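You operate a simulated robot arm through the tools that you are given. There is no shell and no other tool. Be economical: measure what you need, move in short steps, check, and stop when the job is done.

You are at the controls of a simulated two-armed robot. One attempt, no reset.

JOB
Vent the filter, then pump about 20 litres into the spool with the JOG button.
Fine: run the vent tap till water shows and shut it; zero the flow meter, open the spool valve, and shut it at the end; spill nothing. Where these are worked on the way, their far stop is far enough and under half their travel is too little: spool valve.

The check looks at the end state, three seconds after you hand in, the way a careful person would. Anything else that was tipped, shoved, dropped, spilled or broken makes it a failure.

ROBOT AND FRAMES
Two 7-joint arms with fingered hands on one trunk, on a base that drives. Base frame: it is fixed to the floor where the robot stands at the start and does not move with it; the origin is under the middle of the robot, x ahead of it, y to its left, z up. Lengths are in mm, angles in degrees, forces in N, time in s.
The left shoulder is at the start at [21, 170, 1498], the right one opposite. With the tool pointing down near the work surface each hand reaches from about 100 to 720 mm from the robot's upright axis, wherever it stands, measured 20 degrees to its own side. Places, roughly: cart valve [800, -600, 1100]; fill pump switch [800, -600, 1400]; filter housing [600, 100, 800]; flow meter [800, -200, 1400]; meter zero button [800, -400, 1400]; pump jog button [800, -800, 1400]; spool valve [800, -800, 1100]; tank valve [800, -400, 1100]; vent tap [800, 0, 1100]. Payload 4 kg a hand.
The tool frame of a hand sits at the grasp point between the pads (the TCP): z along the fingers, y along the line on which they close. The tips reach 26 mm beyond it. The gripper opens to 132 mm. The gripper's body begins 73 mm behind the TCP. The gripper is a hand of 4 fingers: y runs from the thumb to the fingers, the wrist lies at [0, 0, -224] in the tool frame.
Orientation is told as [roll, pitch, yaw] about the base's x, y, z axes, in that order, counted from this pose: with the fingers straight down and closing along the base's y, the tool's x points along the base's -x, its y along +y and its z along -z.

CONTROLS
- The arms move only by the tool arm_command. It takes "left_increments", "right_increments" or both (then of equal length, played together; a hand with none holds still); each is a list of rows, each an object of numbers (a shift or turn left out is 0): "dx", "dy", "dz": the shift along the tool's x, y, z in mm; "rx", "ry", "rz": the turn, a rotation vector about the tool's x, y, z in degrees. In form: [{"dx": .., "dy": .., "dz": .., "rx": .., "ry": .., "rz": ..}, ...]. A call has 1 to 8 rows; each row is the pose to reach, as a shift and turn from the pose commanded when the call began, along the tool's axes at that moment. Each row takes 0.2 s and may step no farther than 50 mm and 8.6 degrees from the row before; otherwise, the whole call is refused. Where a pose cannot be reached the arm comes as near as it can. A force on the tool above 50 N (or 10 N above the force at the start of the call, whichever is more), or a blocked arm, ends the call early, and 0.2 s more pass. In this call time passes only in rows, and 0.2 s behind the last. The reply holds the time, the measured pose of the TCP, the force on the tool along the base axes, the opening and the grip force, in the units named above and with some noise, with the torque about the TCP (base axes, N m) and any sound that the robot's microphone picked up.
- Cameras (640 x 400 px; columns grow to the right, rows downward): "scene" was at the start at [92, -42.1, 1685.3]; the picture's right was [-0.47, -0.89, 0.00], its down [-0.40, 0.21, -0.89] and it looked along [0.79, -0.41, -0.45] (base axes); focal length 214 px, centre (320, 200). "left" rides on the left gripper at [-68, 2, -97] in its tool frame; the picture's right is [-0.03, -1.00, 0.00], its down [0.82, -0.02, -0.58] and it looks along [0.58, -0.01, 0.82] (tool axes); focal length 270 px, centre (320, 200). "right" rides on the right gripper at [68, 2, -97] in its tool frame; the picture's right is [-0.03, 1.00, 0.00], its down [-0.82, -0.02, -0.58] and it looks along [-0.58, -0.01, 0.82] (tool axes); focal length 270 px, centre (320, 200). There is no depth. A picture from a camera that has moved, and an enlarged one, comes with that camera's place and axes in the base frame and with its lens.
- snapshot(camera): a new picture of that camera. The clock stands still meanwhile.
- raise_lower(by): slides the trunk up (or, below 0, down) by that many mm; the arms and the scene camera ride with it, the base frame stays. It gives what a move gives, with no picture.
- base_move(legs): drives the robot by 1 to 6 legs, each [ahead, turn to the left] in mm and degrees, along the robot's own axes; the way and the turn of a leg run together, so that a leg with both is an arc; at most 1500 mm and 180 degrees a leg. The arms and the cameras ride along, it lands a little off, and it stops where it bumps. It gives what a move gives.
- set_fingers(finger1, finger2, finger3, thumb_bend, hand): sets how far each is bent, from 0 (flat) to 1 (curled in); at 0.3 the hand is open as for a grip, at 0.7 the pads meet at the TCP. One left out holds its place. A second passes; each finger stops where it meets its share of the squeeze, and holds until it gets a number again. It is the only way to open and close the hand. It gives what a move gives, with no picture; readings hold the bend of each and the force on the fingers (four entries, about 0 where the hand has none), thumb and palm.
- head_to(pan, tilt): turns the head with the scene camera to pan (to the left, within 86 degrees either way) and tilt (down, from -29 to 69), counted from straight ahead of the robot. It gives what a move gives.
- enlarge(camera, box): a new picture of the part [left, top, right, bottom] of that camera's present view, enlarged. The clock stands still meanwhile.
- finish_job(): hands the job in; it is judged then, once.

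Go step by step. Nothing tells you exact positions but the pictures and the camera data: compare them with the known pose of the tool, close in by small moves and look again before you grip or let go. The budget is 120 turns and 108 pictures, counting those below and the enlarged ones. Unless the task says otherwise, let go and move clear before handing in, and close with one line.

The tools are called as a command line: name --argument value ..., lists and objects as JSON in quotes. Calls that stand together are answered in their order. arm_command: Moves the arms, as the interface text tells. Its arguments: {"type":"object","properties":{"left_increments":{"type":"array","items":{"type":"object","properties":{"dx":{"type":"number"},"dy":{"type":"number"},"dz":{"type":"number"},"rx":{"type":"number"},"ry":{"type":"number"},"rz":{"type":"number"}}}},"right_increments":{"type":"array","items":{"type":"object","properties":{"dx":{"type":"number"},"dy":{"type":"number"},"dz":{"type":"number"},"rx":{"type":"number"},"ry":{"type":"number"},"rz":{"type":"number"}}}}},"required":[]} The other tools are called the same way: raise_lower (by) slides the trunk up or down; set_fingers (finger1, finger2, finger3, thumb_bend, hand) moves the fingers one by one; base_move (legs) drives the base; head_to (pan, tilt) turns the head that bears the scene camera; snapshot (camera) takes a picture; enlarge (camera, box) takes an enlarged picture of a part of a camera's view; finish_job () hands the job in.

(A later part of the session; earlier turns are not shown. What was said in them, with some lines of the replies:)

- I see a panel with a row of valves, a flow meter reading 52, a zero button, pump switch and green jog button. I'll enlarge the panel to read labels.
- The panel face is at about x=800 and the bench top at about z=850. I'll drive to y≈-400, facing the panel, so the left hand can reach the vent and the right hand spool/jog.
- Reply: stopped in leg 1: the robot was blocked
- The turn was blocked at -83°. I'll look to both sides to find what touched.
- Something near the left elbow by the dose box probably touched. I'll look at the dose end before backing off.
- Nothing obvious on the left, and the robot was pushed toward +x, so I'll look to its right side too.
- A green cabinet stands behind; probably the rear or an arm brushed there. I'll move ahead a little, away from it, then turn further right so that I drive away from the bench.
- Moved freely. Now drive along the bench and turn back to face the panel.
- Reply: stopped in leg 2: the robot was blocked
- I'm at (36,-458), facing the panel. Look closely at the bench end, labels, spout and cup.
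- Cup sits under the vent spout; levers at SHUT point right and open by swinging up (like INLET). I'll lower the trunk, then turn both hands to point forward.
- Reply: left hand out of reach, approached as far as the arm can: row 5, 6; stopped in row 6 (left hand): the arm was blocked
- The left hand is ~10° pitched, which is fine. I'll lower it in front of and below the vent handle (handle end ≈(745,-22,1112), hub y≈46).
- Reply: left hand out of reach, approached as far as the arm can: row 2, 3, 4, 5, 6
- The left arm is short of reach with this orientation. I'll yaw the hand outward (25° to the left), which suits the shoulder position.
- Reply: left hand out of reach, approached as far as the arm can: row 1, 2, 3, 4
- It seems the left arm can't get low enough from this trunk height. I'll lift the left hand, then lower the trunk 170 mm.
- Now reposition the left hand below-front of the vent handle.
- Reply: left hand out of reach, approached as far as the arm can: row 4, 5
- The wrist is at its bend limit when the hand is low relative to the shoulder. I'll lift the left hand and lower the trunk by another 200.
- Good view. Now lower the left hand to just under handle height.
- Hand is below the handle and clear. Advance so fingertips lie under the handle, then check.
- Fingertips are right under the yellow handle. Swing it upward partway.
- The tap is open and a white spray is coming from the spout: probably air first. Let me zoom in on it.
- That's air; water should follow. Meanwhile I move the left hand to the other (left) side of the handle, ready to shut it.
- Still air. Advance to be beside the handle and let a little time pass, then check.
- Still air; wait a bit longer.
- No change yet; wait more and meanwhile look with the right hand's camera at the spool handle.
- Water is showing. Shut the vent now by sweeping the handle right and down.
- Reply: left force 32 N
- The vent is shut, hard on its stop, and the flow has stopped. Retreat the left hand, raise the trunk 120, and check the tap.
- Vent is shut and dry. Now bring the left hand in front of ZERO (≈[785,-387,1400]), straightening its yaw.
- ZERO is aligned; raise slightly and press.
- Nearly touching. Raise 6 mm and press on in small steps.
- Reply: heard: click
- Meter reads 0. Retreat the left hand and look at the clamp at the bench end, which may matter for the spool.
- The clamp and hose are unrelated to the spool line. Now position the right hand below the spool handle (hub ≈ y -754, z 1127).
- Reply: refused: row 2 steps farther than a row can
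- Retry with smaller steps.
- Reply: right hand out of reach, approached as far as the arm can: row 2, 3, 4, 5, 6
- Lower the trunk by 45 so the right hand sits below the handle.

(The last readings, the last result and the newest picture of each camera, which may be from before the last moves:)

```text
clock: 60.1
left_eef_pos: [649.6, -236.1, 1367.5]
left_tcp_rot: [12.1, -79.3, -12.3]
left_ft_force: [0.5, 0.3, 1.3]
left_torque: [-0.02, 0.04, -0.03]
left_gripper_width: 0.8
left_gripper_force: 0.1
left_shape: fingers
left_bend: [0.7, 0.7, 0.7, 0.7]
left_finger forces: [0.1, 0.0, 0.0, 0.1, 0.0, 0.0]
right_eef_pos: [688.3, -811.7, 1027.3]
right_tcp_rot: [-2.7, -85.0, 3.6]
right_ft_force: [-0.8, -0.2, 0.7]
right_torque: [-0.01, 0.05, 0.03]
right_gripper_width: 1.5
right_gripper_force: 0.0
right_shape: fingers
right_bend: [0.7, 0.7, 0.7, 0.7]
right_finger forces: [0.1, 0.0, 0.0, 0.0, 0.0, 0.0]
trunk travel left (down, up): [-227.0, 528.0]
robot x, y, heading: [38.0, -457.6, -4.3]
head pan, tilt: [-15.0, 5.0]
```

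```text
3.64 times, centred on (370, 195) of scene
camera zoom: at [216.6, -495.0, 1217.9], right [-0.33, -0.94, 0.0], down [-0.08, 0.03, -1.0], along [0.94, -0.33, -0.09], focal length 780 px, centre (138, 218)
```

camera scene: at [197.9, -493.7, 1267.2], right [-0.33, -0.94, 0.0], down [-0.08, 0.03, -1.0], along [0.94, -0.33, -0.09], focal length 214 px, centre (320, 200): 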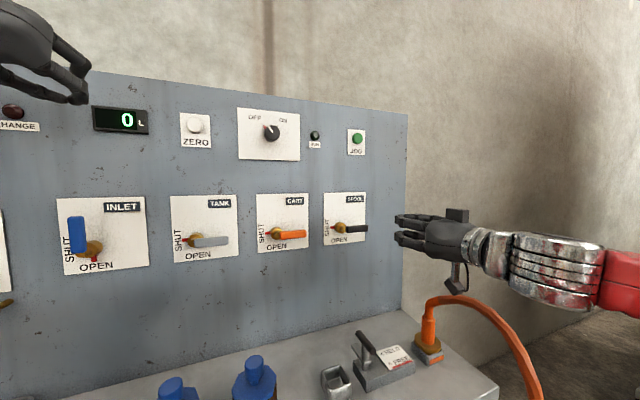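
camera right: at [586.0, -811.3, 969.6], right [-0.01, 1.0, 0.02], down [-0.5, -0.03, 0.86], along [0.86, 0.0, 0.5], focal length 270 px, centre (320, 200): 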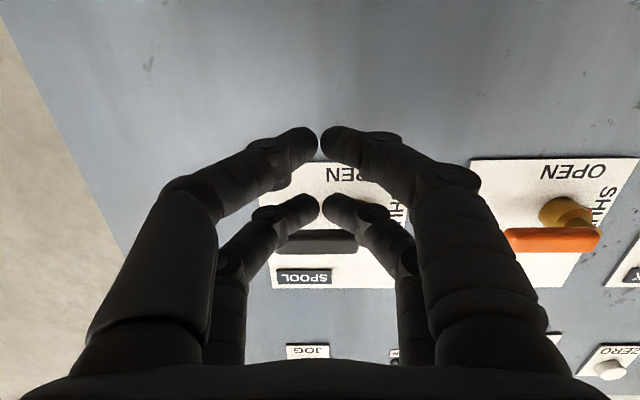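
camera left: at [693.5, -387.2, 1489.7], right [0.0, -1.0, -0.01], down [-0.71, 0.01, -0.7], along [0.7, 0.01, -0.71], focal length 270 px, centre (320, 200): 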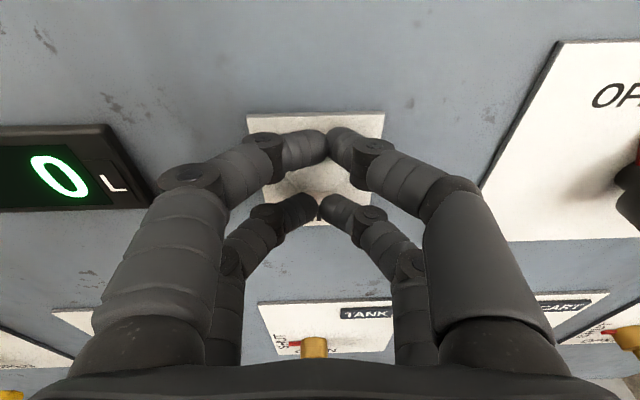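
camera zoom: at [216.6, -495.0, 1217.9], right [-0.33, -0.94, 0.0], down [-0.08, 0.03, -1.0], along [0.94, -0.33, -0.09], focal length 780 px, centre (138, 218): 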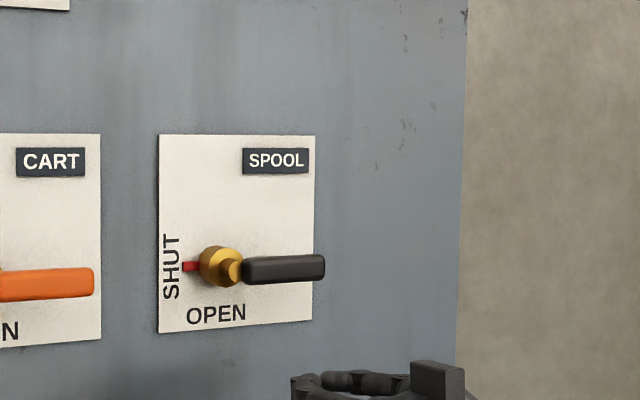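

Cross-checking the views: at this end the panel is a bit farther (handle at x≈771, hub y≈-768, z≈1122, handle end y≈-852). Move up to just below the handle and advance.

arm_command --right_increments '[{"dx": -38, "dy": -10}, {"dx": -38, "dy": -10, "dz": 40}, {"dx": -38, "dy": -10, "dz": 78}]'

snapshot --camera "right"

enlarge --camera "scene" --box '[300, 140, 440, 250]'

```text
clock: 60.9
left_eef_pos: [651.3, -236.2, 1367.8]
left_tcp_rot: [12.0, -79.2, -12.1]
left_ft_force: [-0.2, -0.6, 0.0]
left_torque: [-0.03, -0.04, 0.03]
left_gripper_width: 1.0
left_gripper_force: 0.0
left_shape: fingers
left_bend: [0.7, 0.7, 0.7, 0.7]
left_finger forces: [0.0, 0.0, 0.0, 0.0, 0.1, 0.1]
right_eef_pos: [772.0, -821.5, 1056.6]
right_tcp_rot: [-2.7, -84.9, 3.4]
right_ft_force: [-1.2, 0.1, 0.5]
right_torque: [0.03, -0.01, -0.01]
right_gripper_width: 1.3
right_gripper_force: 0.1
right_shape: fingers
right_bend: [0.7, 0.7, 0.7, 0.7]
right_finger forces: [0.0, 0.1, 0.1, 0.0, 0.0, 0.0]
trunk travel left (down, up): [-227.0, 528.0]
robot x, y, heading: [34.5, -460.4, -3.9]
head pan, tilt: [-15.0, 5.0]
```

```text
50 pictures are left
camera right: at [670.3, -821.4, 998.6], right [-0.01, 1.0, 0.02], down [-0.5, -0.03, 0.86], along [0.86, 0.0, 0.5], focal length 270 px, centre (320, 200)
```

right: 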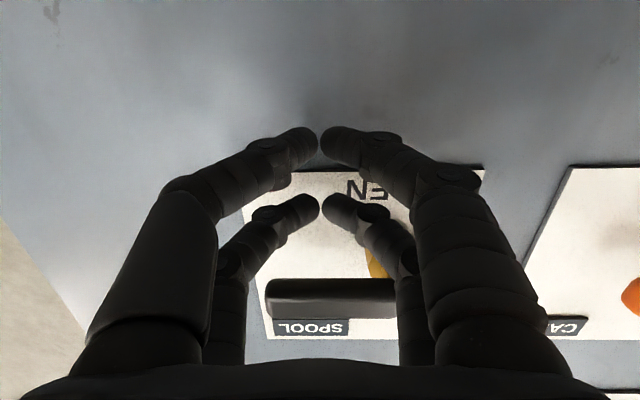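

```text
3.64 times, centred on (370, 195) of scene
camera zoom: at [217.7, -494.9, 1217.5], right [-0.33, -0.94, 0.0], down [-0.08, 0.03, -1.0], along [0.94, -0.33, -0.09], focal length 780 px, centre (138, 218)
```

zoom: 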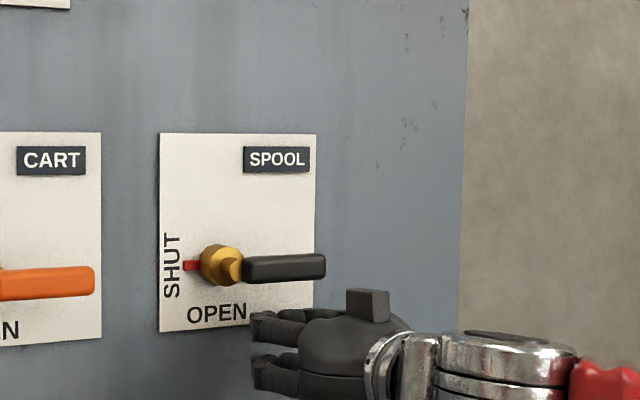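

Fist is under the spool handle. Swing it up to open.

arm_command --right_increments '[{"dx": -22, "dz": -2}, {"dx": -36, "dy": -3, "dz": -3}, {"dx": -50, "dy": -5, "dz": -4}, {"dx": -66, "dy": -5, "dz": -6}, {"dx": -83, "dy": -4, "dz": -7}, {"dx": -105, "dy": 10, "dz": -9}, {"dx": -110, "dy": 18, "dz": -9}, {"dx": -111, "dy": 24, "dz": -9}]'

snapshot --camera "right"

snapshot --camera "scene"

```text
clock: 62.7
left_eef_pos: [648.3, -238.8, 1370.5]
left_tcp_rot: [13.0, -79.4, -13.1]
left_ft_force: [-0.3, 0.1, -0.1]
left_torque: [0.02, -0.03, 0.01]
left_gripper_width: 0.7
left_gripper_force: 0.2
left_shape: fingers
left_bend: [0.7, 0.7, 0.7, 0.7]
left_finger forces: [0.1, 0.1, 0.1, 0.0, 0.0, 0.0]
right_eef_pos: [768.7, -815.1, 1165.3]
right_tcp_rot: [3.2, -84.4, -4.5]
right_ft_force: [-19.6, -26.5, -7.7]
right_torque: [-0.22, -0.13, 0.68]
right_gripper_width: 0.2
right_gripper_force: 16.3
right_shape: fingers
right_bend: [0.71, 0.72, 0.65, 0.68]
right_finger forces: [16.2, 16.6, 0.1, 0.0, 0.0, 0.0]
trunk travel left (down, up): [-227.0, 528.0]
robot x, y, heading: [32.3, -453.8, -4.5]
head pan, tilt: [-15.0, 5.0]
stopped in row 8 (right hand): the force on the tool passed its limit (the readings are from after the stop); the commanded pose is now the measured one
```

```text
48 pictures are left
camera right: at [665.8, -812.1, 1107.5], right [0.02, 1.0, 0.03], down [-0.5, -0.02, 0.87], along [0.87, -0.04, 0.5], focal length 270 px, centre (320, 200)
```

right: 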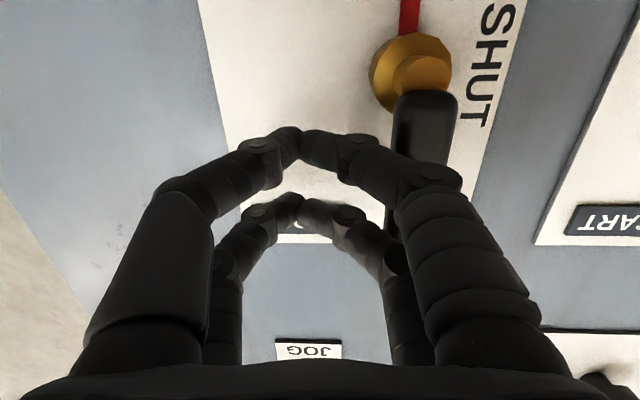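

```text
47 pictures are left
camera scene: at [214.9, -498.2, 1218.0], right [-0.33, -0.94, 0.0], down [-0.08, 0.03, -1.0], along [0.94, -0.33, -0.09], focal length 214 px, centre (320, 200)
```

scene: 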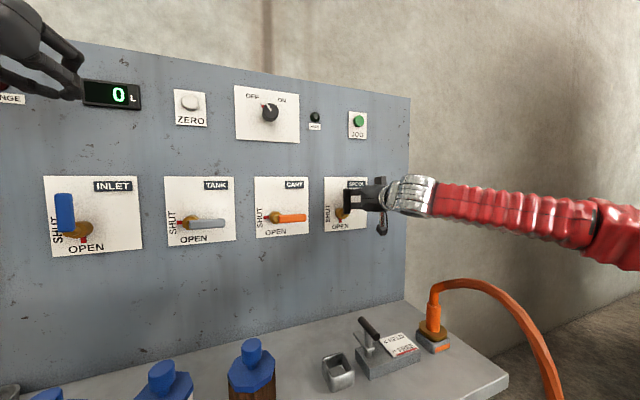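

Spool valve is at its open stop; the meter holds 0. Retreat the right hand, raise the trunk, and go in front of JOG (≈[812,-834,1406]).

arm_command --right_increments '[{"dy": -12, "dz": -3}, {"dy": -14, "dz": -50}, {"dy": -14, "dz": -90}]'

raise_lower --by 170

arm_command --right_increments '[{"dx": -25, "dz": 10}, {"dx": -50, "dz": 20}]'

snapshot --camera "right"

snapshot --camera "scene"

```text
clock: 63.5
left_eef_pos: [651.1, -235.9, 1368.4]
left_tcp_rot: [12.1, -79.2, -12.2]
left_ft_force: [-0.4, 0.4, 0.2]
left_torque: [0.0, -0.02, 0.0]
left_gripper_width: 0.5
left_gripper_force: 0.0
left_shape: fingers
left_bend: [0.7, 0.7, 0.7, 0.7]
left_finger forces: [0.0, 0.0, 0.1, 0.0, 0.0, 0.0]
right_eef_pos: [680.1, -821.6, 1171.5]
right_tcp_rot: [-0.1, -84.6, 0.0]
right_ft_force: [0.0, 1.2, 0.1]
right_torque: [0.01, -0.02, 0.01]
right_gripper_width: 0.8
right_gripper_force: 0.0
right_shape: fingers
right_bend: [0.7, 0.7, 0.7, 0.7]
right_finger forces: [0.0, 0.1, 0.0, 0.0, 0.0, 0.0]
trunk travel left (down, up): [-227.0, 528.0]
robot x, y, heading: [35.7, -457.8, -4.2]
head pan, tilt: [-15.0, 5.0]
```

```text
clock: 65.5
left_eef_pos: [652.1, -235.5, 1537.4]
left_tcp_rot: [12.1, -79.2, -12.3]
left_ft_force: [0.2, 0.1, 0.0]
left_torque: [0.02, 0.01, 0.04]
left_gripper_width: 0.8
left_gripper_force: 0.0
left_shape: fingers
left_bend: [0.7, 0.7, 0.7, 0.7]
left_finger forces: [0.0, 0.0, 0.0, 0.1, 0.1, 0.0]
right_eef_pos: [680.7, -818.9, 1344.3]
right_tcp_rot: [-0.1, -84.6, -0.3]
right_ft_force: [0.9, -0.8, 0.8]
right_torque: [0.04, 0.03, 0.0]
right_gripper_width: 0.7
right_gripper_force: 0.1
right_shape: fingers
right_bend: [0.7, 0.7, 0.7, 0.7]
right_finger forces: [0.0, 0.0, 0.1, 0.1, 0.0, 0.0]
trunk travel left (down, up): [-397.0, 358.0]
robot x, y, heading: [34.9, -456.4, -4.4]
head pan, tilt: [-15.0, 5.0]
```

```text
clock: 66.0
left_eef_pos: [652.6, -236.5, 1538.8]
left_tcp_rot: [11.9, -79.2, -12.1]
left_ft_force: [0.5, 0.7, 0.1]
left_torque: [0.0, 0.02, 0.01]
left_gripper_width: 1.1
left_gripper_force: 0.1
left_shape: fingers
left_bend: [0.7, 0.7, 0.7, 0.7]
left_finger forces: [0.0, 0.0, 0.0, 0.1, 0.0, 0.1]
right_eef_pos: [704.2, -818.2, 1391.9]
right_tcp_rot: [0.0, -84.7, -0.2]
right_ft_force: [-1.0, -0.2, -0.8]
right_torque: [-0.02, -0.01, 0.01]
right_gripper_width: 1.0
right_gripper_force: 0.0
right_shape: fingers
right_bend: [0.7, 0.7, 0.7, 0.7]
right_finger forces: [0.0, 0.0, 0.0, 0.0, 0.0, 0.1]
trunk travel left (down, up): [-397.0, 358.0]
robot x, y, heading: [32.6, -460.8, -4.3]
head pan, tilt: [-15.0, 5.0]
```

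```text
46 pictures are left
camera right: at [602.5, -816.5, 1335.2], right [0.01, 1.0, 0.03], down [-0.5, -0.02, 0.87], along [0.87, -0.02, 0.5], focal length 270 px, centre (320, 200)
```

right: 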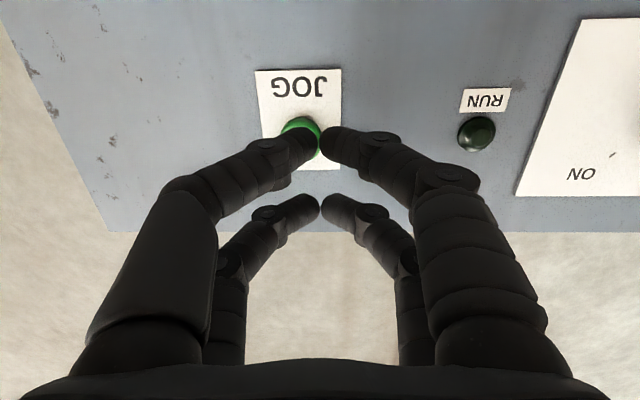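

```text
45 pictures are left
camera scene: at [160.8, -490.7, 1391.6], right [-0.33, -0.94, 0.0], down [-0.08, 0.03, -1.0], along [0.94, -0.33, -0.09], focal length 214 px, centre (320, 200)
```

scene: 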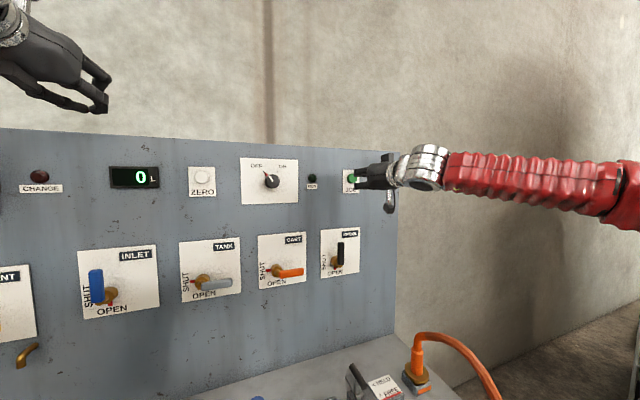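

Good view of the meter. Align to JOG and approach to just short of it.

arm_command --right_increments '[{"dx": 9, "dy": -14, "dz": 1}, {"dx": 5, "dy": -14, "dz": 40}, {"dx": 3, "dy": -14, "dz": 72}]'

snapshot --camera "right"

enlarge --camera "scene" --box '[290, 140, 410, 240]'

```text
clock: 66.8
left_eef_pos: [651.8, -235.9, 1537.4]
left_tcp_rot: [12.0, -79.2, -12.2]
left_ft_force: [0.2, 0.4, 0.3]
left_torque: [-0.02, 0.0, 0.05]
left_gripper_width: 1.0
left_gripper_force: 0.1
left_shape: fingers
left_bend: [0.7, 0.7, 0.7, 0.7]
left_finger forces: [0.0, 0.1, 0.0, 0.1, 0.0, 0.0]
right_eef_pos: [777.4, -832.1, 1383.6]
right_tcp_rot: [-0.1, -84.7, -0.2]
right_ft_force: [-0.4, -0.9, -1.6]
right_torque: [0.02, 0.01, -0.02]
right_gripper_width: 1.0
right_gripper_force: 0.3
right_shape: fingers
right_bend: [0.7, 0.7, 0.7, 0.7]
right_finger forces: [0.1, 0.4, 0.0, 0.0, 0.0, 0.1]
trunk travel left (down, up): [-397.0, 358.0]
robot x, y, heading: [35.2, -457.2, -4.3]
head pan, tilt: [-15.0, 5.0]
```

```text
44 pictures are left
camera right: at [674.9, -831.5, 1325.6], right [0.01, 1.0, 0.03], down [-0.5, -0.02, 0.87], along [0.87, -0.02, 0.5], focal length 270 px, centre (320, 200)
```

right: 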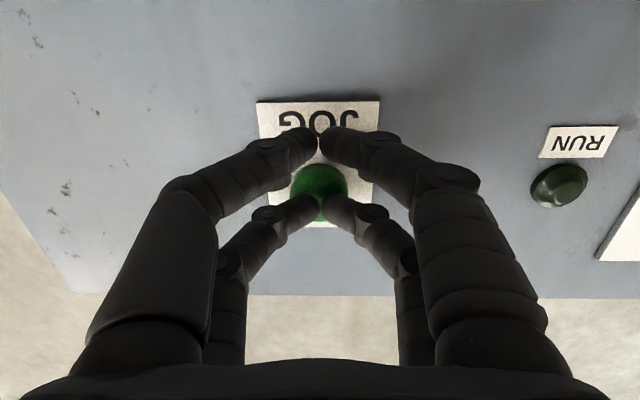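

```text
4.00 times, centred on (350, 190) of scene
camera zoom: at [161.1, -491.2, 1391.5], right [-0.33, -0.94, 0.0], down [-0.08, 0.03, -1.0], along [0.94, -0.33, -0.09], focal length 858 px, centre (200, 240)
```

zoom: 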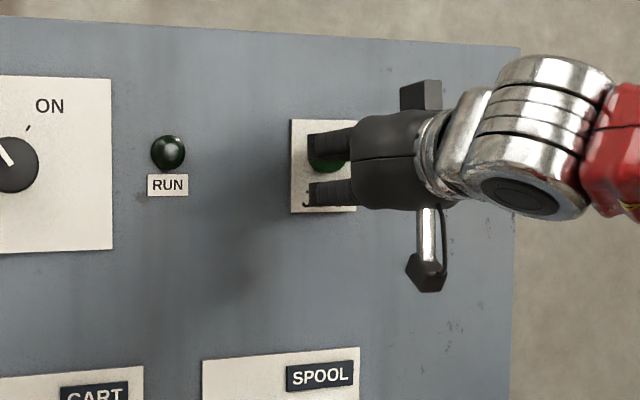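

Upper fingertips are on the button. Press in small steps.

arm_command --right_increments '[{"dx": 4, "dz": 4}, {"dx": 4, "dz": 8}, {"dx": 3.5, "dz": 12}, {"dx": 3, "dz": 15}]'

enlarge --camera "scene" --box '[100, 140, 410, 330]'

```text
clock: 67.8
left_eef_pos: [646.3, -237.3, 1541.5]
left_tcp_rot: [12.3, -79.4, -12.4]
left_ft_force: [0.2, 0.7, -0.4]
left_torque: [0.03, 0.01, 0.0]
left_gripper_width: 0.9
left_gripper_force: 0.1
left_shape: fingers
left_bend: [0.7, 0.7, 0.7, 0.7]
left_finger forces: [0.0, 0.0, 0.0, 0.1, 0.1, 0.1]
right_eef_pos: [787.2, -835.4, 1381.8]
right_tcp_rot: [0.8, -84.8, -1.0]
right_ft_force: [-22.5, 1.1, -5.3]
right_torque: [0.0, -0.33, 0.02]
right_gripper_width: 0.6
right_gripper_force: 12.7
right_shape: fingers
right_bend: [0.7, 0.72, 0.72, 0.7]
right_finger forces: [0.0, 13.7, 12.1, 0.1, 0.0, 0.2]
trunk travel left (down, up): [-397.0, 358.0]
robot x, y, heading: [34.2, -460.0, -4.8]
head pan, tilt: [-15.0, 5.0]
heard: click
```

```text
2.06 times, centred on (255, 235) of scene
camera zoom: at [156.6, -491.1, 1392.0], right [-0.33, -0.94, 0.0], down [-0.08, 0.03, -1.0], along [0.94, -0.33, -0.08], focal length 443 px, centre (454, 128)
```

zoom: 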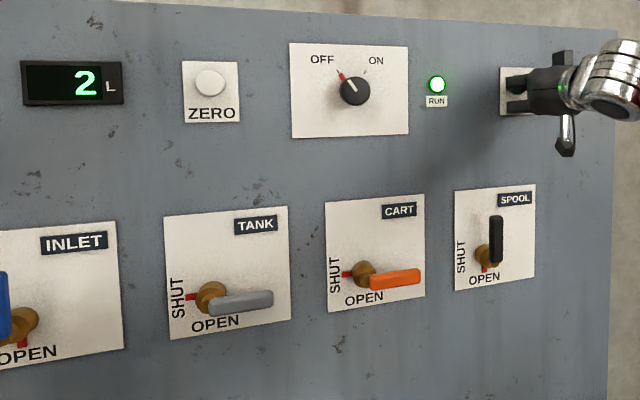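

Pump is running, meter 2 L. Short wait to measure the rate.

arm_command --right_increments '[{}, {}]'

enlarge --camera "scene" --box '[100, 140, 410, 330]'

```text
clock: 68.5
left_eef_pos: [647.2, -237.5, 1540.5]
left_tcp_rot: [12.3, -79.4, -12.6]
left_ft_force: [1.1, 1.1, -0.5]
left_torque: [0.01, 0.0, 0.0]
left_gripper_width: 0.9
left_gripper_force: 0.1
left_shape: fingers
left_bend: [0.7, 0.7, 0.7, 0.7]
left_finger forces: [0.1, 0.1, 0.0, 0.0, 0.0, 0.0]
right_eef_pos: [787.0, -835.1, 1380.7]
right_tcp_rot: [0.1, -84.9, -0.5]
right_ft_force: [-22.0, 0.7, -6.4]
right_torque: [-0.01, -0.35, 0.03]
right_gripper_width: 0.8
right_gripper_force: 13.4
right_shape: fingers
right_bend: [0.7, 0.72, 0.72, 0.7]
right_finger forces: [0.0, 13.7, 12.2, 0.0, 0.0, 0.0]
trunk travel left (down, up): [-397.0, 358.0]
robot x, y, heading: [35.2, -458.3, -4.4]
head pan, tilt: [-15.0, 5.0]
```

```text
2.06 times, centred on (255, 235) of scene
camera zoom: at [156.5, -491.1, 1392.0], right [-0.33, -0.94, 0.0], down [-0.08, 0.03, -1.0], along [0.94, -0.33, -0.08], focal length 443 px, centre (454, 128)
```

zoom: 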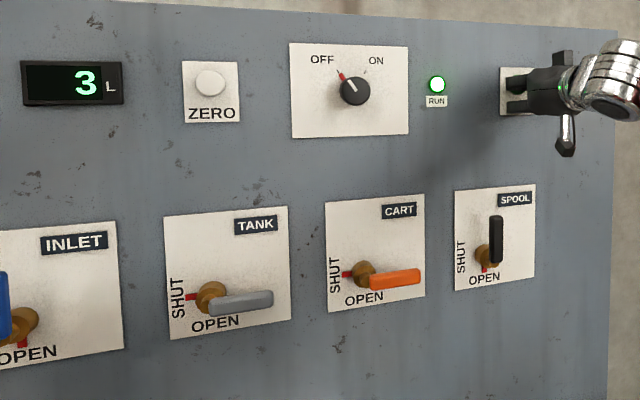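

arm_command --right_increments '[{}, {}, {}, {}, {}, {}, {}, {}]'

enlarge --camera "scene" --box '[100, 140, 410, 330]'

```text
clock: 70.2
left_eef_pos: [647.2, -237.3, 1540.2]
left_tcp_rot: [12.3, -79.4, -12.5]
left_ft_force: [-0.1, -0.5, 0.1]
left_torque: [0.03, 0.03, 0.01]
left_gripper_width: 1.0
left_gripper_force: 0.0
left_shape: fingers
left_bend: [0.7, 0.7, 0.7, 0.7]
left_finger forces: [0.0, 0.0, 0.0, 0.1, 0.1, 0.0]
right_eef_pos: [785.7, -834.5, 1380.2]
right_tcp_rot: [0.3, -84.8, -0.5]
right_ft_force: [-23.6, 0.6, -5.3]
right_torque: [-0.01, -0.29, 0.07]
right_gripper_width: 1.0
right_gripper_force: 13.0
right_shape: fingers
right_bend: [0.7, 0.72, 0.72, 0.7]
right_finger forces: [0.1, 13.8, 12.6, 0.0, 0.1, 0.0]
trunk travel left (down, up): [-397.0, 358.0]
robot x, y, heading: [34.7, -459.1, -4.1]
head pan, tilt: [-15.0, 5.0]
```

```text
2.06 times, centred on (255, 235) of scene
camera zoom: at [156.5, -491.2, 1392.0], right [-0.33, -0.94, 0.0], down [-0.08, 0.03, -1.0], along [0.94, -0.33, -0.08], focal length 443 px, centre (454, 128)
```

zoom: 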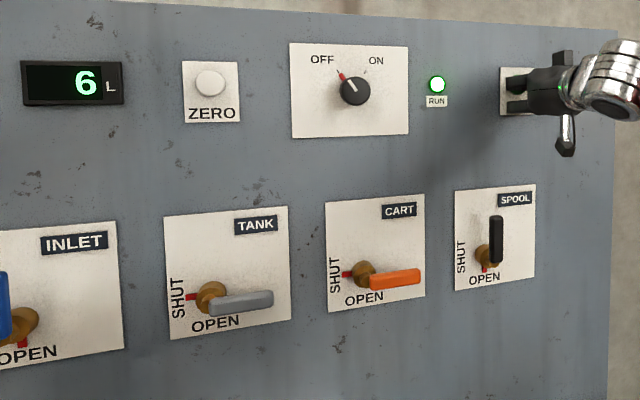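

About 1.9 L/s. Hold on two more waits, then look.

arm_command --right_increments '[{}, {}, {}, {}, {}, {}, {}, {}]'

arm_command --right_increments '[{}, {}, {}, {}, {}, {}, {}, {}]'

enlarge --camera "scene" --box '[100, 140, 410, 330]'

```text
clock: 72.0
left_eef_pos: [645.9, -237.3, 1541.2]
left_tcp_rot: [12.3, -79.5, -12.3]
left_ft_force: [-0.3, -0.4, -0.1]
left_torque: [0.02, 0.01, 0.01]
left_gripper_width: 0.5
left_gripper_force: 0.1
left_shape: fingers
left_bend: [0.7, 0.7, 0.7, 0.7]
left_finger forces: [0.0, 0.1, 0.0, 0.0, 0.0, 0.0]
right_eef_pos: [786.6, -834.3, 1380.2]
right_tcp_rot: [0.1, -84.8, -0.5]
right_ft_force: [-23.7, 1.5, -7.2]
right_torque: [0.01, -0.28, 0.0]
right_gripper_width: 0.9
right_gripper_force: 13.4
right_shape: fingers
right_bend: [0.7, 0.72, 0.72, 0.7]
right_finger forces: [0.0, 13.9, 12.5, 0.0, 0.1, 0.1]
trunk travel left (down, up): [-397.0, 358.0]
robot x, y, heading: [35.6, -458.6, -4.2]
head pan, tilt: [-15.0, 5.0]
```

```text
clock: 73.8
left_eef_pos: [647.2, -237.3, 1540.7]
left_tcp_rot: [12.3, -79.3, -12.4]
left_ft_force: [0.7, 0.6, 0.0]
left_torque: [-0.02, -0.04, -0.01]
left_gripper_width: 0.7
left_gripper_force: 0.1
left_shape: fingers
left_bend: [0.7, 0.7, 0.7, 0.7]
left_finger forces: [0.1, 0.1, 0.0, 0.0, 0.0, 0.0]
right_eef_pos: [787.2, -834.3, 1380.5]
right_tcp_rot: [0.2, -84.8, -0.5]
right_ft_force: [-22.8, 0.7, -6.1]
right_torque: [0.0, -0.3, 0.04]
right_gripper_width: 0.8
right_gripper_force: 13.6
right_shape: fingers
right_bend: [0.7, 0.72, 0.72, 0.7]
right_finger forces: [0.0, 14.0, 12.5, 0.0, 0.1, 0.0]
trunk travel left (down, up): [-397.0, 358.0]
robot x, y, heading: [32.5, -456.9, -4.2]
head pan, tilt: [-15.0, 5.0]
```

```text
2.06 times, centred on (255, 235) of scene
camera zoom: at [156.6, -491.2, 1392.0], right [-0.33, -0.94, 0.0], down [-0.08, 0.03, -1.0], along [0.94, -0.33, -0.08], focal length 443 px, centre (454, 128)
```

zoom: 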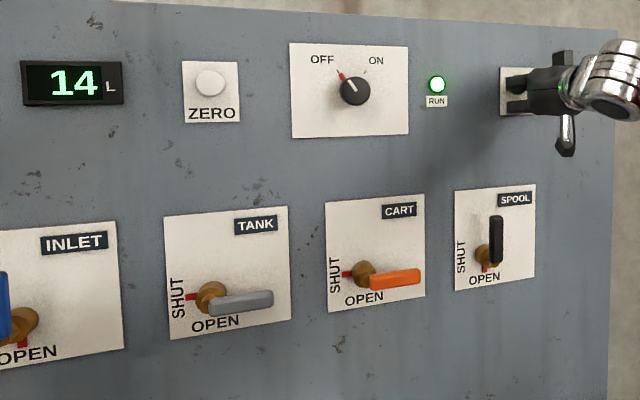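

arm_command --right_increments '[{}, {}, {}, {}, {}, {}, {}, {}]'

enlarge --camera "scene" --box '[100, 140, 410, 330]'

```text
clock: 75.7
left_eef_pos: [646.5, -238.1, 1540.5]
left_tcp_rot: [12.2, -79.3, -12.4]
left_ft_force: [0.0, 0.5, 0.3]
left_torque: [0.0, -0.03, -0.01]
left_gripper_width: 1.0
left_gripper_force: 0.0
left_shape: fingers
left_bend: [0.7, 0.7, 0.7, 0.7]
left_finger forces: [0.0, 0.0, 0.1, 0.1, 0.1, 0.0]
right_eef_pos: [787.1, -834.1, 1379.6]
right_tcp_rot: [0.3, -84.9, -0.5]
right_ft_force: [-23.9, 1.1, -6.7]
right_torque: [-0.03, -0.3, 0.05]
right_gripper_width: 1.0
right_gripper_force: 13.4
right_shape: fingers
right_bend: [0.7, 0.72, 0.72, 0.7]
right_finger forces: [0.0, 14.0, 12.4, 0.0, 0.0, 0.0]
trunk travel left (down, up): [-397.0, 358.0]
robot x, y, heading: [35.2, -459.8, -4.0]
head pan, tilt: [-15.0, 5.0]
```

```text
2.06 times, centred on (255, 235) of scene
camera zoom: at [156.6, -491.2, 1392.0], right [-0.33, -0.94, 0.0], down [-0.08, 0.03, -1.0], along [0.94, -0.33, -0.08], focal length 443 px, centre (454, 128)
```

zoom: 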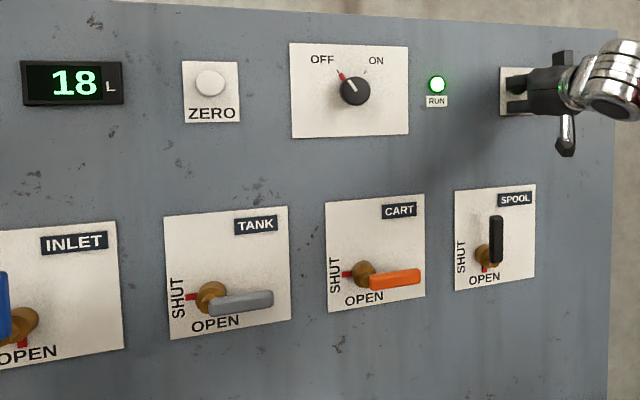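

18 L. Hold 0.6 s more, then release.

arm_command --right_increments '[{}, {}, {}, {"dz": -25}, {"dz": -65}, {"dz": -100}]'

enlarge --camera "scene" --box '[100, 140, 410, 330]'

```text
clock: 77.0
left_eef_pos: [650.5, -237.7, 1538.9]
left_tcp_rot: [12.2, -79.2, -12.4]
left_ft_force: [-0.2, 0.1, -0.7]
left_torque: [-0.02, 0.01, -0.03]
left_gripper_width: 1.0
left_gripper_force: 0.0
left_shape: fingers
left_bend: [0.7, 0.7, 0.7, 0.7]
left_finger forces: [0.1, 0.1, 0.0, 0.2, 0.1, 0.1]
right_eef_pos: [691.2, -833.3, 1389.2]
right_tcp_rot: [0.4, -84.8, -0.6]
right_ft_force: [-0.9, -0.4, 0.6]
right_torque: [0.0, 0.01, -0.02]
right_gripper_width: 0.9
right_gripper_force: 0.0
right_shape: fingers
right_bend: [0.7, 0.7, 0.7, 0.7]
right_finger forces: [0.0, 0.1, 0.0, 0.0, 0.0, 0.0]
trunk travel left (down, up): [-397.0, 358.0]
robot x, y, heading: [33.5, -459.8, -4.7]
head pan, tilt: [-15.0, 5.0]
```

```text
2.06 times, centred on (255, 235) of scene
camera zoom: at [160.4, -491.3, 1391.6], right [-0.33, -0.94, 0.0], down [-0.08, 0.03, -1.0], along [0.94, -0.33, -0.09], focal length 443 px, centre (454, 128)
```

zoom: 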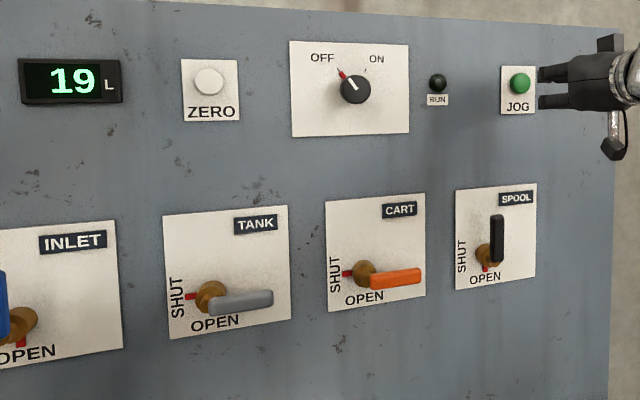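

19 L. A quick tap will bring it to about 20.

arm_command --right_increments '[{"dz": 45}, {"dz": 85}, {"dz": 100}, {"dz": 80}, {"dz": 40}, {"dz": 0}]'

enlarge --camera "scene" --box '[100, 140, 410, 330]'

```text
clock: 78.5
left_eef_pos: [650.9, -237.8, 1538.7]
left_tcp_rot: [12.2, -79.3, -12.2]
left_ft_force: [0.7, 0.4, 0.3]
left_torque: [0.0, 0.01, 0.02]
left_gripper_width: 0.8
left_gripper_force: 0.1
left_shape: fingers
left_bend: [0.7, 0.7, 0.7, 0.7]
left_finger forces: [0.0, 0.1, 0.0, 0.1, 0.1, 0.0]
right_eef_pos: [693.6, -832.8, 1387.6]
right_tcp_rot: [0.5, -84.7, -0.8]
right_ft_force: [0.1, -0.7, 0.3]
right_torque: [0.0, 0.02, -0.01]
right_gripper_width: 0.7
right_gripper_force: 0.0
right_shape: fingers
right_bend: [0.7, 0.7, 0.7, 0.7]
right_finger forces: [0.0, 0.0, 0.0, 0.0, 0.0, 0.1]
trunk travel left (down, up): [-397.0, 358.0]
robot x, y, heading: [35.9, -455.3, -4.2]
head pan, tilt: [-15.0, 5.0]
heard: click
```

```text
2.06 times, centred on (255, 235) of scene
camera zoom: at [160.8, -491.4, 1391.6], right [-0.33, -0.94, 0.0], down [-0.08, 0.03, -1.0], along [0.94, -0.33, -0.09], focal length 443 px, centre (454, 128)
```

zoom: 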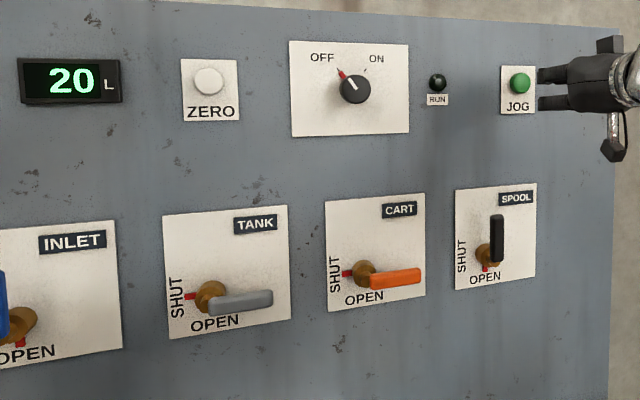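

20 L. Now lower the trunk and bring the right hand to the left side of the upright spool handle.

raise_lower --by -170

arm_command --right_increments '[{"dx": 10, "dy": 40, "dz": -5}, {"dx": 25, "dy": 80, "dz": -5}, {"dx": 40, "dy": 115, "dz": 0}]'

snapshot --camera "right"

snapshot --camera "scene"

```text
clock: 80.4
left_eef_pos: [649.3, -237.7, 1370.2]
left_tcp_rot: [12.1, -79.3, -12.3]
left_ft_force: [0.3, 0.1, 0.7]
left_torque: [0.01, 0.01, -0.01]
left_gripper_width: 1.1
left_gripper_force: 0.2
left_shape: fingers
left_bend: [0.7, 0.7, 0.7, 0.7]
left_finger forces: [0.0, 0.0, 0.0, 0.1, 0.0, 0.1]
right_eef_pos: [690.1, -832.7, 1219.4]
right_tcp_rot: [0.0, -84.8, -0.2]
right_ft_force: [-0.1, 0.9, -0.9]
right_torque: [0.0, 0.02, -0.01]
right_gripper_width: 0.8
right_gripper_force: 0.0
right_shape: fingers
right_bend: [0.7, 0.7, 0.7, 0.7]
right_finger forces: [0.0, 0.0, 0.0, 0.1, 0.0, 0.0]
trunk travel left (down, up): [-227.0, 528.0]
robot x, y, heading: [33.1, -456.9, -4.2]
head pan, tilt: [-15.0, 5.0]
```

```text
clock: 81.2
left_eef_pos: [652.4, -238.0, 1368.1]
left_tcp_rot: [12.0, -79.1, -12.0]
left_ft_force: [0.2, -0.5, -0.1]
left_torque: [0.0, 0.01, 0.04]
left_gripper_width: 1.0
left_gripper_force: 0.1
left_shape: fingers
left_bend: [0.7, 0.7, 0.7, 0.7]
left_finger forces: [0.0, 0.0, 0.0, 0.0, 0.0, 0.1]
right_eef_pos: [689.5, -715.2, 1175.3]
right_tcp_rot: [0.4, -84.5, -0.7]
right_ft_force: [-0.1, 0.2, -0.1]
right_torque: [-0.01, 0.02, 0.01]
right_gripper_width: 0.9
right_gripper_force: 0.1
right_shape: fingers
right_bend: [0.7, 0.7, 0.7, 0.7]
right_finger forces: [0.0, 0.0, 0.0, 0.0, 0.1, 0.0]
trunk travel left (down, up): [-227.0, 528.0]
robot x, y, heading: [38.0, -457.2, -4.1]
head pan, tilt: [-15.0, 5.0]
```

```text
35 pictures are left
camera right: at [586.6, -712.8, 1116.8], right [0.01, 1.0, 0.03], down [-0.5, -0.02, 0.87], along [0.87, -0.02, 0.5], focal length 270 px, centre (320, 200)
```

right: 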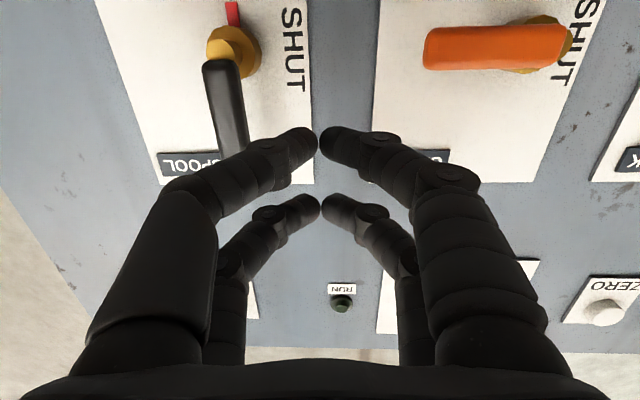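

```text
34 pictures are left
camera scene: at [218.6, -495.3, 1217.2], right [-0.33, -0.94, 0.0], down [-0.08, 0.03, -1.0], along [0.94, -0.33, -0.09], focal length 214 px, centre (320, 200)
```

scene: 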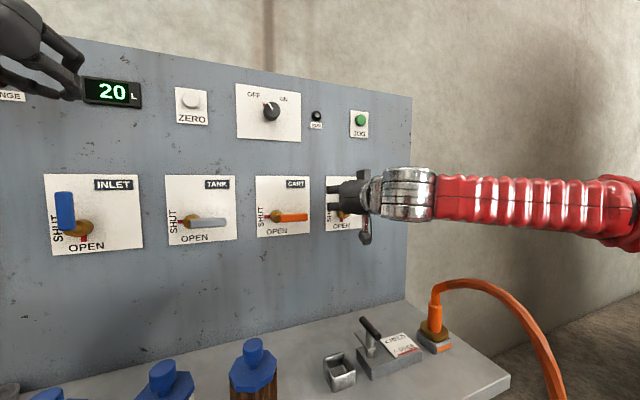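

Aligned left of the handle, clear of CART. Advance alongside and sweep it right and down.

arm_command --right_increments '[{"dx": -4, "dz": 38}, {"dx": -7, "dz": 76}]'

arm_command --right_increments '[{"dx": -7, "dy": -30, "dz": -1}, {"dx": -11, "dy": -60, "dz": -1}, {"dx": -3, "dy": -85}, {"dx": 11, "dy": -100, "dz": 1}, {"dx": 21, "dy": -102, "dz": 2}, {"dx": 29, "dy": -102, "dz": 3}]'

snapshot --camera "right"

enlarge --camera "scene" --box '[300, 140, 440, 250]'

```text
clock: 81.8
left_eef_pos: [651.2, -237.3, 1367.3]
left_tcp_rot: [11.9, -79.2, -12.1]
left_ft_force: [-0.8, 0.2, 0.5]
left_torque: [0.02, -0.01, 0.03]
left_gripper_width: 0.9
left_gripper_force: 0.0
left_shape: fingers
left_bend: [0.7, 0.7, 0.7, 0.7]
left_finger forces: [0.1, 0.1, 0.0, 0.1, 0.0, 0.1]
right_eef_pos: [767.0, -715.9, 1176.7]
right_tcp_rot: [0.1, -84.6, -0.2]
right_ft_force: [1.1, -0.4, 0.0]
right_torque: [0.02, 0.01, 0.02]
right_gripper_width: 1.1
right_gripper_force: 0.1
right_shape: fingers
right_bend: [0.7, 0.7, 0.7, 0.7]
right_finger forces: [0.0, 0.0, 0.1, 0.0, 0.0, 0.1]
trunk travel left (down, up): [-227.0, 528.0]
robot x, y, heading: [34.3, -456.5, -4.3]
head pan, tilt: [-15.0, 5.0]
```

```text
clock: 83.2
left_eef_pos: [649.9, -235.1, 1369.8]
left_tcp_rot: [12.0, -79.2, -12.0]
left_ft_force: [0.9, 0.0, 0.4]
left_torque: [0.0, -0.01, -0.03]
left_gripper_width: 1.0
left_gripper_force: 0.0
left_shape: fingers
left_bend: [0.7, 0.7, 0.7, 0.7]
left_finger forces: [0.1, 0.1, 0.0, 0.1, 0.0, 0.0]
right_eef_pos: [764.6, -820.2, 1156.2]
right_tcp_rot: [-0.8, -85.4, 0.6]
right_ft_force: [7.3, 0.4, 22.9]
right_torque: [0.23, -0.44, -0.05]
right_gripper_width: 0.9
right_gripper_force: 11.6
right_shape: fingers
right_bend: [0.7, 0.7, 0.7, 0.7]
right_finger forces: [18.5, 0.0, 0.0, 0.1, 4.6, 0.1]
trunk travel left (down, up): [-227.0, 528.0]
robot x, y, heading: [36.6, -452.7, -4.2]
head pan, tilt: [-15.0, 5.0]
```

```text
33 pictures are left
camera right: at [662.6, -817.8, 1096.7], right [0.01, 1.0, 0.02], down [-0.51, -0.02, 0.86], along [0.86, -0.02, 0.51], focal length 270 px, centre (320, 200)
```

right: 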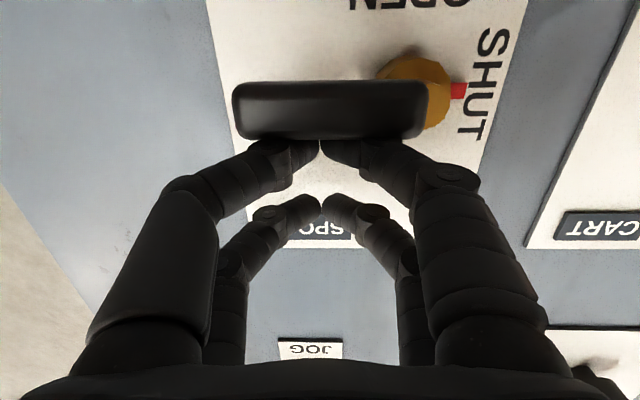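

```text
3.64 times, centred on (370, 195) of scene
camera zoom: at [215.9, -494.2, 1218.4], right [-0.33, -0.94, 0.0], down [-0.08, 0.03, -1.0], along [0.94, -0.33, -0.09], focal length 780 px, centre (138, 218)
```

zoom: 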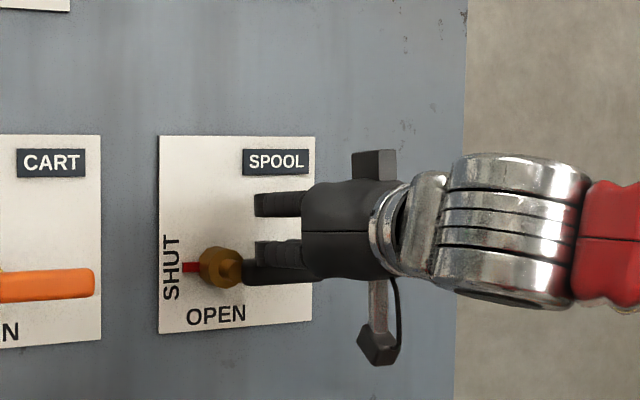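

Spool valve is horizontal, pressed on its SHUT stop. Retreat both hands and do a final look.

arm_command --right_increments '[{"dx": -12, "dz": -5}, {"dx": -15, "dz": -50}, {"dx": -15, "dz": -95}, {"dx": -15, "dz": -140}]' --left_increments '[{"dz": -20}, {"dz": -40}, {"dz": -60}, {"dz": -80}]'

head_to --pan 0 --tilt 20

snapshot --camera "scene"

enlarge --camera "scene" --box '[60, 80, 260, 260]'

enlarge --camera "scene" --box '[260, 60, 480, 220]'

```text
clock: 84.2
left_eef_pos: [569.5, -238.4, 1383.4]
left_tcp_rot: [12.0, -79.3, -12.1]
left_ft_force: [0.2, 0.8, 0.7]
left_torque: [0.0, 0.01, -0.06]
left_gripper_width: 0.9
left_gripper_force: 0.0
left_shape: fingers
left_bend: [0.7, 0.7, 0.7, 0.7]
left_finger forces: [0.0, 0.0, 0.1, 0.1, 0.1, 0.0]
right_eef_pos: [624.8, -819.3, 1177.2]
right_tcp_rot: [-0.1, -84.7, -0.3]
right_ft_force: [0.0, -0.7, -0.3]
right_torque: [0.02, -0.01, -0.02]
right_gripper_width: 1.3
right_gripper_force: 0.1
right_shape: fingers
right_bend: [0.7, 0.7, 0.7, 0.7]
right_finger forces: [0.0, 0.0, 0.0, 0.0, 0.1, 0.1]
trunk travel left (down, up): [-227.0, 528.0]
robot x, y, heading: [39.2, -459.2, -4.3]
head pan, tilt: [-15.0, 5.0]
```

```text
clock: 84.9
left_eef_pos: [572.9, -238.1, 1382.8]
left_tcp_rot: [12.0, -79.2, -12.0]
left_ft_force: [-0.1, 0.3, -0.7]
left_torque: [0.01, -0.03, 0.0]
left_gripper_width: 0.9
left_gripper_force: 0.0
left_shape: fingers
left_bend: [0.7, 0.7, 0.7, 0.7]
left_finger forces: [0.1, 0.0, 0.1, 0.1, 0.0, 0.0]
right_eef_pos: [624.8, -818.4, 1176.9]
right_tcp_rot: [-0.1, -84.6, -0.3]
right_ft_force: [0.5, 0.4, -1.0]
right_torque: [0.0, -0.02, -0.03]
right_gripper_width: 1.3
right_gripper_force: 0.1
right_shape: fingers
right_bend: [0.7, 0.7, 0.7, 0.7]
right_finger forces: [0.1, 0.0, 0.1, 0.1, 0.0, 0.0]
trunk travel left (down, up): [-227.0, 528.0]
robot x, y, heading: [35.3, -457.8, -4.2]
head pan, tilt: [0.0, 20.0]
```

```text
31 pictures are left
camera scene: at [223.2, -471.8, 1193.4], right [-0.08, -1.0, 0.0], down [-0.34, 0.03, -0.94], along [0.94, -0.07, -0.34], focal length 214 px, centre (320, 200)
```

scene: 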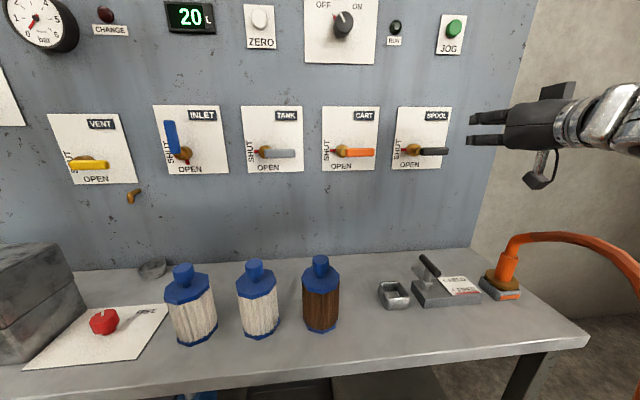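

```text
2.22 times, centred on (160, 170) of scene
camera zoom: at [223.2, -471.8, 1193.4], right [-0.08, -1.0, 0.0], down [-0.34, 0.03, -0.94], along [0.94, -0.07, -0.34], focal length 477 px, centre (676, 267)
```

zoom: 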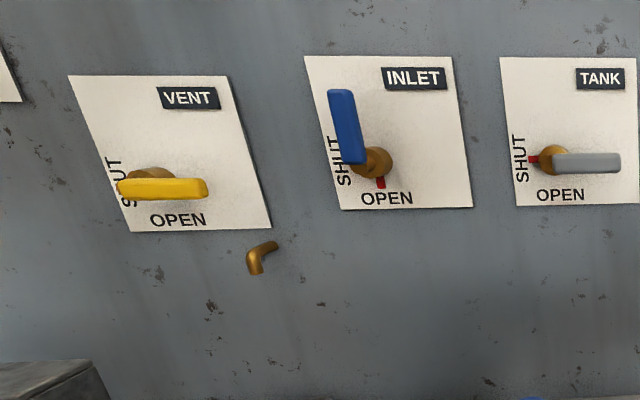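

```text
2.50 times, centred on (370, 140) of scene
camera zoom: at [223.2, -471.8, 1193.4], right [-0.08, -1.0, 0.0], down [-0.34, 0.03, -0.94], along [0.94, -0.07, -0.34], focal length 536 px, centre (195, 350)
```

zoom: 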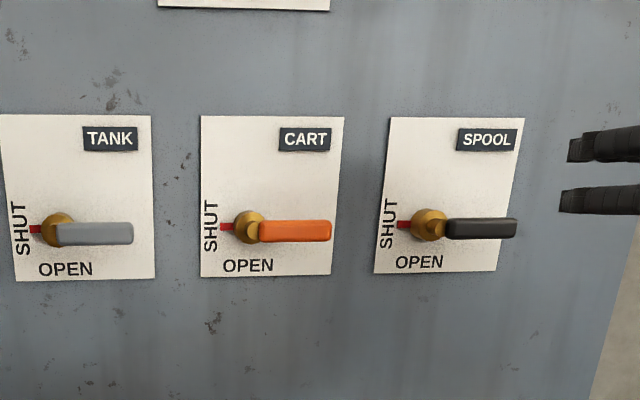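

Vent and spool valves are shut, the meter reads 20 L, the pump is off and both hands are clear. Handing in.

finish_job

```text
The job is handed in.
```

The job is handed in: the filter was vented until water showed, and 20 L on the zeroed meter went into the spool by JOG. The vent tap and spool valve are shut, and I saw no spill. The base reported a block on two turns early on; I never found what it touched, and I did not look again at the tank end of the bench before handing in.
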